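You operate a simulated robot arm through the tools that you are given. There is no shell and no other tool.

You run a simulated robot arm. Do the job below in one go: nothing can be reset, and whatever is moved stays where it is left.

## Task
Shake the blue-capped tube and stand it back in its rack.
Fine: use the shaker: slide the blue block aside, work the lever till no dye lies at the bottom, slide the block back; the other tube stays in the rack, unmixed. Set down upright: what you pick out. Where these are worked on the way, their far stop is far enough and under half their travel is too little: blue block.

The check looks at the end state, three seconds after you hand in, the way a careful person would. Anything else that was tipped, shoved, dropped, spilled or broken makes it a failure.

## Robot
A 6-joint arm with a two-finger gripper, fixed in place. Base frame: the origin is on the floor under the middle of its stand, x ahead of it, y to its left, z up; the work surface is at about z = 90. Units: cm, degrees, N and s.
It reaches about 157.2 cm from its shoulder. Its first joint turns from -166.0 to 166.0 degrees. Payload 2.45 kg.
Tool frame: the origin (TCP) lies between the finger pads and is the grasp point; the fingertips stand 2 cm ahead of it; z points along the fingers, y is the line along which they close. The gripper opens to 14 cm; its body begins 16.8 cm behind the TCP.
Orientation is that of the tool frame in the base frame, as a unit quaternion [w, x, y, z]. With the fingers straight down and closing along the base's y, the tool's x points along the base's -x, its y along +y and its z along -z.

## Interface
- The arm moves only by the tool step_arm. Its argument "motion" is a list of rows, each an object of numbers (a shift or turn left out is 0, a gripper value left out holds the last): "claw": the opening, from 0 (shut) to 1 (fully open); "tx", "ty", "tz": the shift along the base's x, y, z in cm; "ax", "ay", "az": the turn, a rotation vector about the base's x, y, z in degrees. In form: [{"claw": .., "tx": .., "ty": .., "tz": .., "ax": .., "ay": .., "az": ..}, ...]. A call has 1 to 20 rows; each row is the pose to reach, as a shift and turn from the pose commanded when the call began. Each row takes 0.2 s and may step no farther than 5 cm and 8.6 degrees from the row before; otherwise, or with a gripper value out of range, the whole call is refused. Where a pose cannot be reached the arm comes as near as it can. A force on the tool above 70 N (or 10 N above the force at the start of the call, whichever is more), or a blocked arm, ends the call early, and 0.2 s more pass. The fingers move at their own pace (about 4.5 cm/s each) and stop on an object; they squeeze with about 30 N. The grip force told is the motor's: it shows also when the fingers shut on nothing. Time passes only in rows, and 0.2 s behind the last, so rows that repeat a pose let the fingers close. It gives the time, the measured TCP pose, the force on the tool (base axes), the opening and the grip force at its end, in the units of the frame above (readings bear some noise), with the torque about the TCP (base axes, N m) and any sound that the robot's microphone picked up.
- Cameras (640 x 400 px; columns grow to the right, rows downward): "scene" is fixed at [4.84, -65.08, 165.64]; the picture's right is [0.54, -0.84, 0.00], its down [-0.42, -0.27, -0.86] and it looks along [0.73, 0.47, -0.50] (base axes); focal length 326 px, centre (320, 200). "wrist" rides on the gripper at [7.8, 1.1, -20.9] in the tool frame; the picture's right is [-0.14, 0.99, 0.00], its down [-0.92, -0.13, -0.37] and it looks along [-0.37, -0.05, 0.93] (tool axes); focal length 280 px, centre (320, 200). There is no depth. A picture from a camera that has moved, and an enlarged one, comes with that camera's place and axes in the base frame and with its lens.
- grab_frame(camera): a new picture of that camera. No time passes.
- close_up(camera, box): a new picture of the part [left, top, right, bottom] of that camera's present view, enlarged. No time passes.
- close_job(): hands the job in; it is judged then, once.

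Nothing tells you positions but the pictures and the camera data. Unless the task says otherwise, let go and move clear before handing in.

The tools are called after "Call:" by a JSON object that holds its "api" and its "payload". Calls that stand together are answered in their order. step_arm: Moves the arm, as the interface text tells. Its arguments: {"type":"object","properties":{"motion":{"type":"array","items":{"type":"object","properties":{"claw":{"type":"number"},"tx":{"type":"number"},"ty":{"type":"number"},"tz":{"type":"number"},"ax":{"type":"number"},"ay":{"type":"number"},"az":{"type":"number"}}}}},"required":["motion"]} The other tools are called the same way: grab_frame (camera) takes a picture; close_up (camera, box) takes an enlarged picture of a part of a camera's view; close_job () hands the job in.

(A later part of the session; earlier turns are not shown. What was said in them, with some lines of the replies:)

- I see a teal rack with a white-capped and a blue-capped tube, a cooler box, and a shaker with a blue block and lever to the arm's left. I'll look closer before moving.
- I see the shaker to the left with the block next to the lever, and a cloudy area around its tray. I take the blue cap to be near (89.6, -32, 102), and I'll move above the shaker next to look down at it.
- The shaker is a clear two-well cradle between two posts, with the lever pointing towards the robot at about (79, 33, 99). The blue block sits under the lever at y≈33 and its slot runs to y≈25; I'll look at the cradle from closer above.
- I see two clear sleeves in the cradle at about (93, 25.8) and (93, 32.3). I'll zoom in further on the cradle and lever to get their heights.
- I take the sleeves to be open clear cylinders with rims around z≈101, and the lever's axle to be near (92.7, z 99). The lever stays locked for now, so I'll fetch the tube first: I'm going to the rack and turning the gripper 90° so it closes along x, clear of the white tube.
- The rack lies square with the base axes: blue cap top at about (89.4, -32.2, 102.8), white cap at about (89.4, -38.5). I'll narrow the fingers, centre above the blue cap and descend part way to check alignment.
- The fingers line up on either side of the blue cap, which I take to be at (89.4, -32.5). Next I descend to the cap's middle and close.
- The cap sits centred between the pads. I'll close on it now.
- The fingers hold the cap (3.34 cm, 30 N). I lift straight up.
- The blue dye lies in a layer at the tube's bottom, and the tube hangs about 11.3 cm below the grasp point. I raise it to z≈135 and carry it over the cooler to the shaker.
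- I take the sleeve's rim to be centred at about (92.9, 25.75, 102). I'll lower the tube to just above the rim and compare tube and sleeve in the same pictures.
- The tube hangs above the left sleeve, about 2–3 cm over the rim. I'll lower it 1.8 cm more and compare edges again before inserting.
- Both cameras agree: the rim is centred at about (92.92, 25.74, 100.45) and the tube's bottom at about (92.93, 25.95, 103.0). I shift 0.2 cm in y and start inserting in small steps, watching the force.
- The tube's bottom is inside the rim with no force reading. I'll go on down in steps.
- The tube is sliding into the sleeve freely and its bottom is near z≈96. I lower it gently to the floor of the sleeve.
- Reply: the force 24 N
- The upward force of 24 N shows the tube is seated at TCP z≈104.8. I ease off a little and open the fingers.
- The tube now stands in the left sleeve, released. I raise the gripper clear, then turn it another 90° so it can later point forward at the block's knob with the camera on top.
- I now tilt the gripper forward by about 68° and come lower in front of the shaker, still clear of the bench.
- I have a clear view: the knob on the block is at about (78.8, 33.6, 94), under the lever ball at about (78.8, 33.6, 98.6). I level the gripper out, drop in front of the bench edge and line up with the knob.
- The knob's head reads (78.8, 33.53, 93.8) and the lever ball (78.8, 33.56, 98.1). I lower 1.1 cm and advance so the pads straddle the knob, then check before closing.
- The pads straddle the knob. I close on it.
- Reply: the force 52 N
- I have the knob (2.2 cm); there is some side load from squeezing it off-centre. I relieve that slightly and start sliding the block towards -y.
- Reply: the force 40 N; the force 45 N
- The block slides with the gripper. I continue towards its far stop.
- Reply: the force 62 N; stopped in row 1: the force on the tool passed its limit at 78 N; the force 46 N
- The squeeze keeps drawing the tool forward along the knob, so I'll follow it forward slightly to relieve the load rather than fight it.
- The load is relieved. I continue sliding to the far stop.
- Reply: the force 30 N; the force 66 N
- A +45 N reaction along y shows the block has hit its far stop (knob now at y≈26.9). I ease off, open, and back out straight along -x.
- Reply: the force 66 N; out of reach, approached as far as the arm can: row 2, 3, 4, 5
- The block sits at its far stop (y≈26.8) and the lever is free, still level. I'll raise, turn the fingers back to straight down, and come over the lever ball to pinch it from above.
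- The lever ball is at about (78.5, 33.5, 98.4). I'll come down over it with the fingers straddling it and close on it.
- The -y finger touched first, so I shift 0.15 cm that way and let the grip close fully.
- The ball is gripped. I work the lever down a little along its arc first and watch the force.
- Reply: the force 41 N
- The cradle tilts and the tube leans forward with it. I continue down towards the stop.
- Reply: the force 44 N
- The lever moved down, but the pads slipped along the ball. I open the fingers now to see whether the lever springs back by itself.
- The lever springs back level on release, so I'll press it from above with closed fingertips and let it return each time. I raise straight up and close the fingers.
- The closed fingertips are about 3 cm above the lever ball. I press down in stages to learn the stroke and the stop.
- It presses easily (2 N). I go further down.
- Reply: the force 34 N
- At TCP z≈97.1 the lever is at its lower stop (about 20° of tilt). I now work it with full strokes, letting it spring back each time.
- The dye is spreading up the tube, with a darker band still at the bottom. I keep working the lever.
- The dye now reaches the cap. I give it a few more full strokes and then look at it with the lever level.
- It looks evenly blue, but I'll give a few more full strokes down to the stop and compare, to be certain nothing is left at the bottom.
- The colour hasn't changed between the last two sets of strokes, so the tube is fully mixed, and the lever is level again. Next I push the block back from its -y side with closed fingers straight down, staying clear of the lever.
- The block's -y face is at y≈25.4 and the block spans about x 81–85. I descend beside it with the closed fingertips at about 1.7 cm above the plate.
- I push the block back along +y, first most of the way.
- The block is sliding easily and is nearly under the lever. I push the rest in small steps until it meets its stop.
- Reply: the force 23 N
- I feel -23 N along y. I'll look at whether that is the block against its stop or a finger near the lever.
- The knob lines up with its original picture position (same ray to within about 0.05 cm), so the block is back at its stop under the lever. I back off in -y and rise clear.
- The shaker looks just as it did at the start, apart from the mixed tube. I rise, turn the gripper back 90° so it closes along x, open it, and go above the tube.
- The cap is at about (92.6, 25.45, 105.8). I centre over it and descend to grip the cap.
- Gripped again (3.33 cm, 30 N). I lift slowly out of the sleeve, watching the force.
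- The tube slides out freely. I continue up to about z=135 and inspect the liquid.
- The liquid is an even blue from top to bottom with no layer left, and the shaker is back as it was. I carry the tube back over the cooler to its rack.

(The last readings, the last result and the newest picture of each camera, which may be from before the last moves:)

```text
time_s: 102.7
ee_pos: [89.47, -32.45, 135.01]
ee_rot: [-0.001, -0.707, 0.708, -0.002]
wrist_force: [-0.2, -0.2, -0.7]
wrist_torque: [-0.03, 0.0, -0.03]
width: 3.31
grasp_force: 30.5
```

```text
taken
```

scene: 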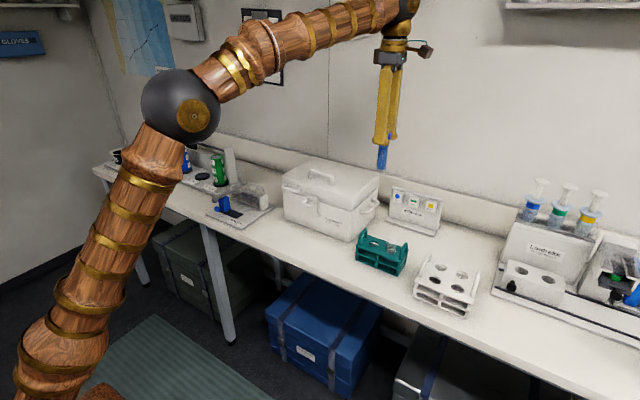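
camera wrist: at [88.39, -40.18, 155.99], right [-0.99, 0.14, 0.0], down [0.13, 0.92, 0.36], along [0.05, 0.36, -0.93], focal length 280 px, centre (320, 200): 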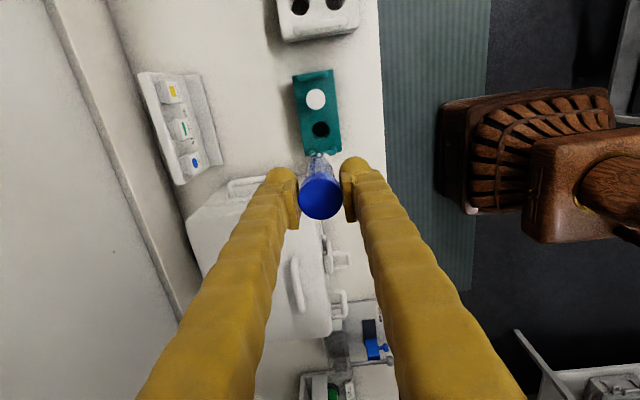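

I'm above the empty hole of the teal rack. I lower the tube to just above the rack's top plate and check alignment.

Call:
{"api": "step_arm", "payload": {"motion": [{"tz": -4}, {"tz": -8}, {"tz": -12}, {"tz": -16}, {"tz": -20}, {"tz": -23}, {"tz": -24.5}, {"tz": -24.5}]}}

Call:
{"api": "close_up", "payload": {"camera": "wrist", "box": [260, 80, 380, 220]}}

Call:
{"api": "close_up", "payload": {"camera": "scene", "box": [340, 190, 420, 280]}}

Call:
{"api": "close_up", "payload": {"camera": "wrist", "box": [300, 125, 345, 170]}}

```text
time_s: 104.5
ee_pos: [89.55, -32.59, 110.55]
ee_rot: [-0.001, -0.707, 0.708, -0.002]
wrist_force: [0.6, 0.0, -1.3]
wrist_torque: [-0.02, -0.01, -0.03]
width: 3.32
grasp_force: 29.7
```

```text
2.86 times, centred on (320, 150) of wrist
camera zoom: at [88.4, -40.27, 131.46], right [-0.99, 0.14, 0.0], down [0.13, 0.92, 0.36], along [0.05, 0.36, -0.93], focal length 801 px, centre (320, 343)
```

zoom: 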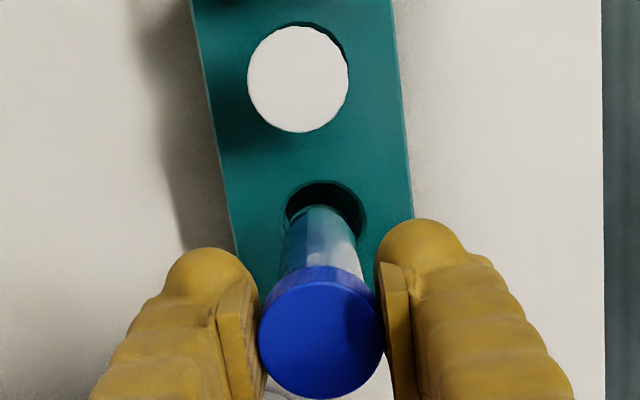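

```text
4.44 times, centred on (380, 235) of scene
camera zoom: at [4.84, -65.08, 165.64], right [0.54, -0.84, 0.0], down [-0.42, -0.27, -0.86], along [0.73, 0.47, -0.5], focal length 1451 px, centre (53, 44)
```

zoom: 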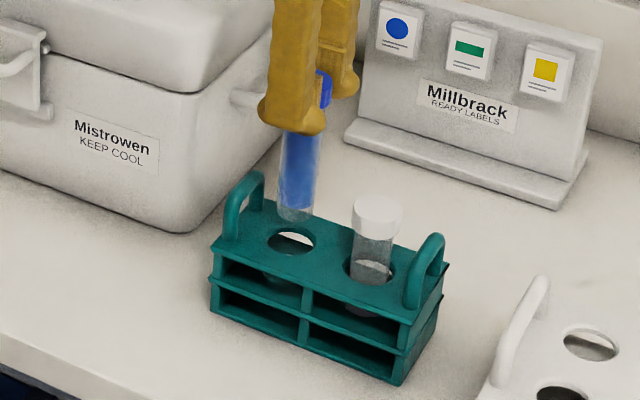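

```text
8.89 times, centred on (322, 148) of wrist
camera zoom: at [88.4, -40.27, 131.46], right [-0.99, 0.14, 0.0], down [0.13, 0.92, 0.36], along [0.05, 0.36, -0.93], focal length 2492 px, centre (298, 667)
```

zoom: 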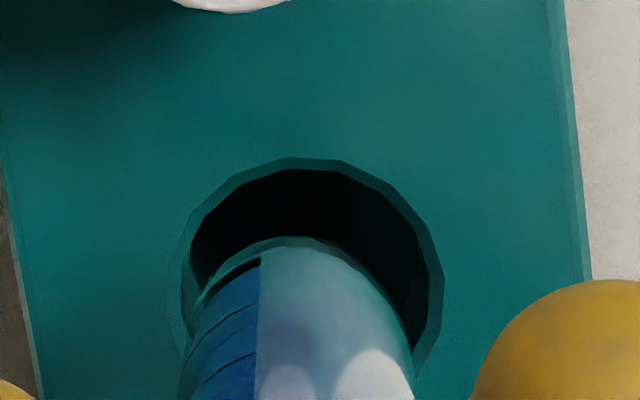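

Tube and hole are aligned within about 0.2 cm. I shift slightly and lower it into the rack, watching the force.

Call:
{"api": "step_arm", "payload": {"motion": [{"tx": -0.05, "ty": -0.12}, {"tx": -0.05, "ty": -0.12, "tz": -1}, {"tx": -0.05, "ty": -0.12, "tz": -2}, {"tx": -0.05, "ty": -0.12, "tz": -3}, {"tx": -0.05, "ty": -0.12, "tz": -4}, {"tx": -0.05, "ty": -0.12, "tz": -4}]}}

Call:
{"api": "close_up", "payload": {"camera": "scene", "box": [340, 190, 420, 280]}}

Call:
{"api": "close_up", "payload": {"camera": "wrist", "box": [260, 80, 380, 220]}}

```text
time_s: 105.9
ee_pos: [89.44, -32.58, 106.36]
ee_rot: [-0.001, -0.706, 0.708, -0.002]
wrist_force: [-0.5, 0.2, -0.7]
wrist_torque: [0.04, 0.04, -0.02]
width: 3.31
grasp_force: 29.7
```

```text
4.44 times, centred on (380, 235) of scene
camera zoom: at [4.84, -65.08, 165.64], right [0.54, -0.84, 0.0], down [-0.42, -0.27, -0.86], along [0.73, 0.47, -0.5], focal length 1451 px, centre (53, 44)
```

zoom: 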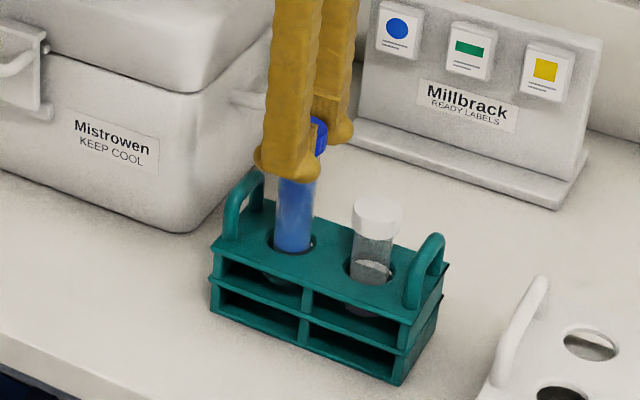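

```text
2.86 times, centred on (320, 150) of wrist
camera zoom: at [88.32, -40.31, 127.45], right [-0.99, 0.14, 0.0], down [0.13, 0.92, 0.36], along [0.05, 0.36, -0.93], focal length 801 px, centre (320, 343)
```

zoom: 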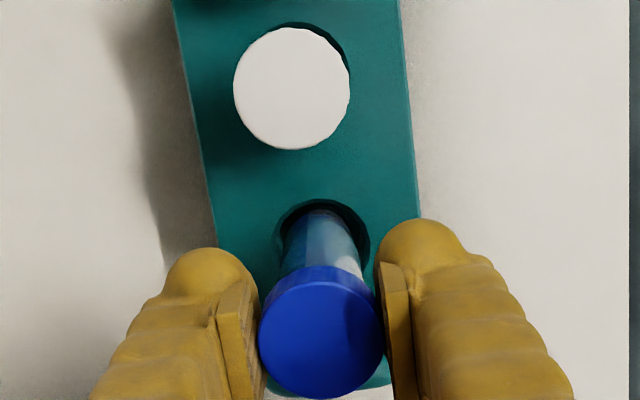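

The tube passed through the top plate. I go on slowly through the middle plate.

Call:
{"api": "step_arm", "payload": {"motion": [{"tz": -0.7}, {"tz": -1.4}, {"tz": -2.1}, {"tz": -2.8}, {"tz": -2.8}]}}

Call:
{"api": "close_up", "payload": {"camera": "scene", "box": [340, 190, 420, 280]}}

```text
time_s: 107.1
ee_pos: [89.42, -32.62, 103.64]
ee_rot: [0.001, 0.707, -0.707, 0.001]
wrist_force: [-0.5, 0.7, -0.9]
wrist_torque: [0.02, -0.01, 0.03]
width: 3.3
grasp_force: 30.3
```

```text
4.44 times, centred on (380, 235) of scene
camera zoom: at [4.84, -65.08, 165.64], right [0.54, -0.84, 0.0], down [-0.42, -0.27, -0.86], along [0.73, 0.47, -0.5], focal length 1451 px, centre (53, 44)
```

zoom: 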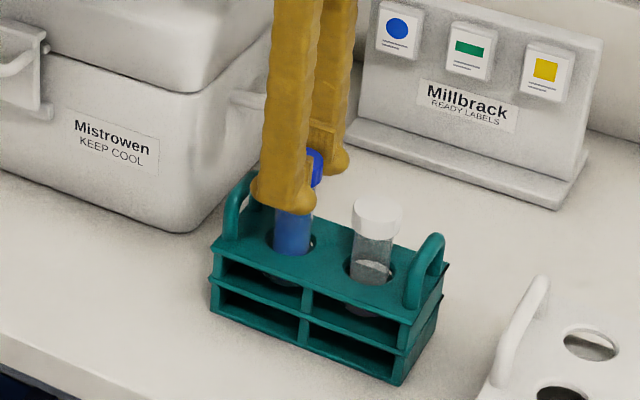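

Call:
{"api": "step_arm", "payload": {"motion": [{"tz": -0.5}, {"tz": -1.0}, {"tz": -1.5}, {"tz": -1.5}]}}

```text
time_s: 108.1
ee_pos: [89.46, -32.65, 102.19]
ee_rot: [-0.002, -0.706, 0.708, -0.001]
wrist_force: [-0.2, 0.2, -0.2]
wrist_torque: [0.01, -0.01, -0.01]
width: 3.32
grasp_force: 29.8
```

Call:
{"api": "step_arm", "payload": {"motion": [{"tz": -0.15}, {"tz": -0.3}, {"tz": -0.3}]}}

Call:
{"api": "step_arm", "payload": {"motion": [{"tz": -0.15}, {"tz": -0.15}]}}

```text
time_s: 108.9
ee_pos: [89.42, -32.55, 101.92]
ee_rot: [0.0, -0.706, 0.708, -0.002]
wrist_force: [0.3, 0.9, -1.4]
wrist_torque: [-0.03, 0.05, -0.02]
width: 3.32
grasp_force: 30.0
```

```text
time_s: 109.5
ee_pos: [89.5, -32.53, 101.76]
ee_rot: [-0.001, -0.707, 0.708, -0.001]
wrist_force: [-0.3, 0.2, -1.7]
wrist_torque: [0.02, -0.01, 0.01]
width: 3.34
grasp_force: 30.2
```

Call:
{"api": "step_arm", "payload": {"motion": [{"tz": -0.12}, {"tz": -0.12}]}}

```text
time_s: 110.1
ee_pos: [89.56, -32.56, 101.67]
ee_rot: [-0.001, -0.707, 0.708, -0.001]
wrist_force: [-0.1, -0.2, 7.3]
wrist_torque: [0.09, 0.01, 0.03]
width: 3.28
grasp_force: 30.0
```

The tube touched the rack's floor (7 N). I open the fingers and check that it stands before rising.

Call:
{"api": "step_arm", "payload": {"motion": [{"claw": 0.26}, {"claw": 0.3}, {"claw": 0.4}, {"claw": 0.5}, {"claw": 0.55}, {"claw": 0.55}]}}

Call:
{"api": "close_up", "payload": {"camera": "wrist", "box": [240, 100, 400, 240]}}

Call:
{"api": "close_up", "payload": {"camera": "scene", "box": [340, 190, 420, 280]}}

```text
time_s: 111.5
ee_pos: [89.49, -32.59, 101.54]
ee_rot: [-0.002, -0.706, 0.708, -0.002]
wrist_force: [0.9, -0.6, 0.5]
wrist_torque: [-0.07, -0.04, 0.03]
width: 7.7
grasp_force: 0.0
```

```text
2.86 times, centred on (320, 170) of wrist
camera zoom: at [88.32, -40.28, 122.58], right [-0.99, 0.14, 0.0], down [0.13, 0.92, 0.36], along [0.05, 0.36, -0.93], focal length 801 px, centre (320, 286)
```

zoom: 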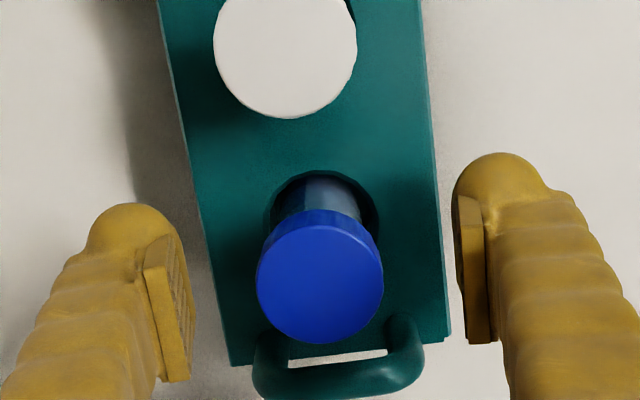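

```text
4.44 times, centred on (380, 235) of scene
camera zoom: at [4.84, -65.08, 165.64], right [0.54, -0.84, 0.0], down [-0.42, -0.27, -0.86], along [0.73, 0.47, -0.5], focal length 1451 px, centre (53, 44)
```

zoom: 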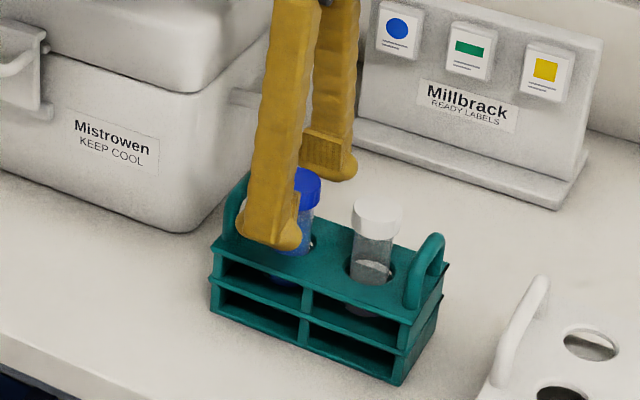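

The tube stands free in its hole with the fingers clear on both sides. I rise straight up and away.

Call:
{"api": "step_arm", "payload": {"motion": [{"tz": 2}, {"tz": 6}, {"tz": 11}, {"tz": 16}, {"tz": 21}, {"tz": 26}, {"tz": 30}, {"tz": 33, "tx": -4}, {"tz": 33, "tx": -8}, {"tz": 33, "tx": -12}, {"tz": 33, "tx": -12}]}}

Call:
{"api": "close_up", "payload": {"camera": "scene", "box": [345, 215, 415, 285]}}

Call:
{"api": "grab_frame", "payload": {"camera": "scene"}}

Call:
{"api": "close_up", "payload": {"camera": "scene", "box": [190, 165, 290, 240]}}

Call:
{"api": "grab_frame", "payload": {"camera": "wrist"}}

```text
time_s: 113.9
ee_pos: [77.43, -32.6, 134.44]
ee_rot: [-0.002, -0.707, 0.707, -0.001]
wrist_force: [-0.1, 0.3, 0.8]
wrist_torque: [0.0, -0.01, 0.01]
width: 7.69
grasp_force: 0.0
```

```text
5.71 times, centred on (380, 250) of scene
camera zoom: at [4.84, -65.08, 165.64], right [0.54, -0.84, 0.0], down [-0.42, -0.27, -0.86], along [0.73, 0.47, -0.5], focal length 1865 px, centre (-23, -86)
```

zoom: 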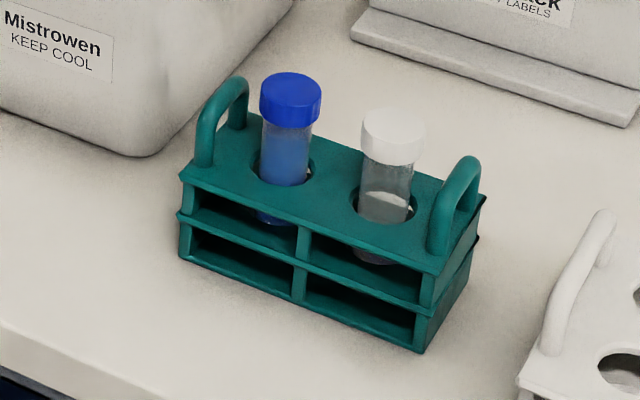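

```text
taken
```

scene: 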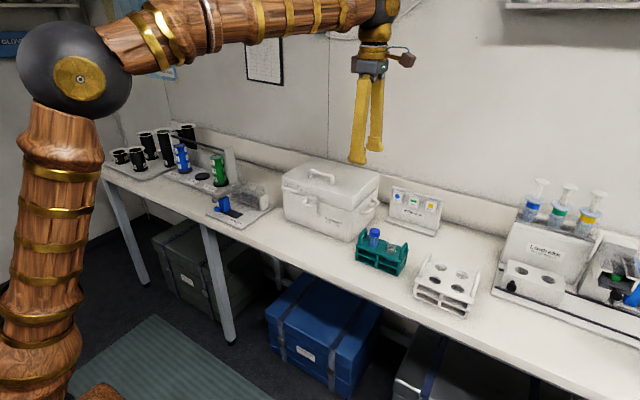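

```text
5.33 times, centred on (240, 202) of scene
camera zoom: at [4.84, -65.08, 165.64], right [0.54, -0.84, 0.0], down [-0.42, -0.27, -0.86], along [0.73, 0.47, -0.5], focal length 1741 px, centre (747, 187)
```

zoom: 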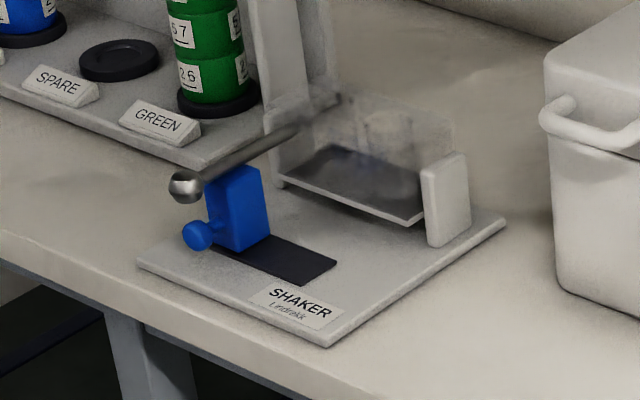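

```text
taken
camera wrist: at [76.3, -40.21, 155.49], right [-0.99, 0.14, 0.0], down [0.13, 0.92, 0.36], along [0.05, 0.36, -0.93], focal length 280 px, centre (320, 200)
```

wrist: 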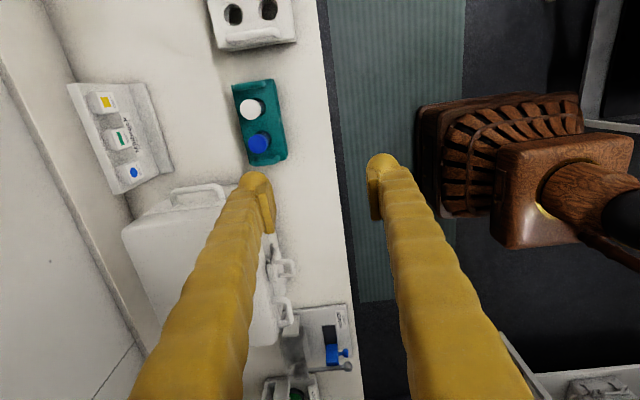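

The blue-capped tube stands upright in its hole in the teal rack and its liquid is an even blue. The white-capped tube hasn't been touched, the block is back under the level lever, and the gripper is empty and clear, so I hand the job in.

Call:
{"api": "close_job", "payload": {}}

```text
The job is handed in.
```

The blue-capped tube is mixed and standing upright in its hole in the teal rack, and I've handed the job in. I don't have the check's verdict.

- **Mixing:** I put the tube in the shaker, slid the blue block to its far stop and worked the lever about ten full strokes. The liquid is an even blue from top to bottom, with no dye layer left at the bottom.
- **Shaker:** The block is back under the lever, in the same place in the pictures as at the start. The lever is level.
- **The rest:** The white-capped tube stayed in the rack, unmixed. Nothing else looks moved in the last pictures, and the gripper is empty and clear of the bench.
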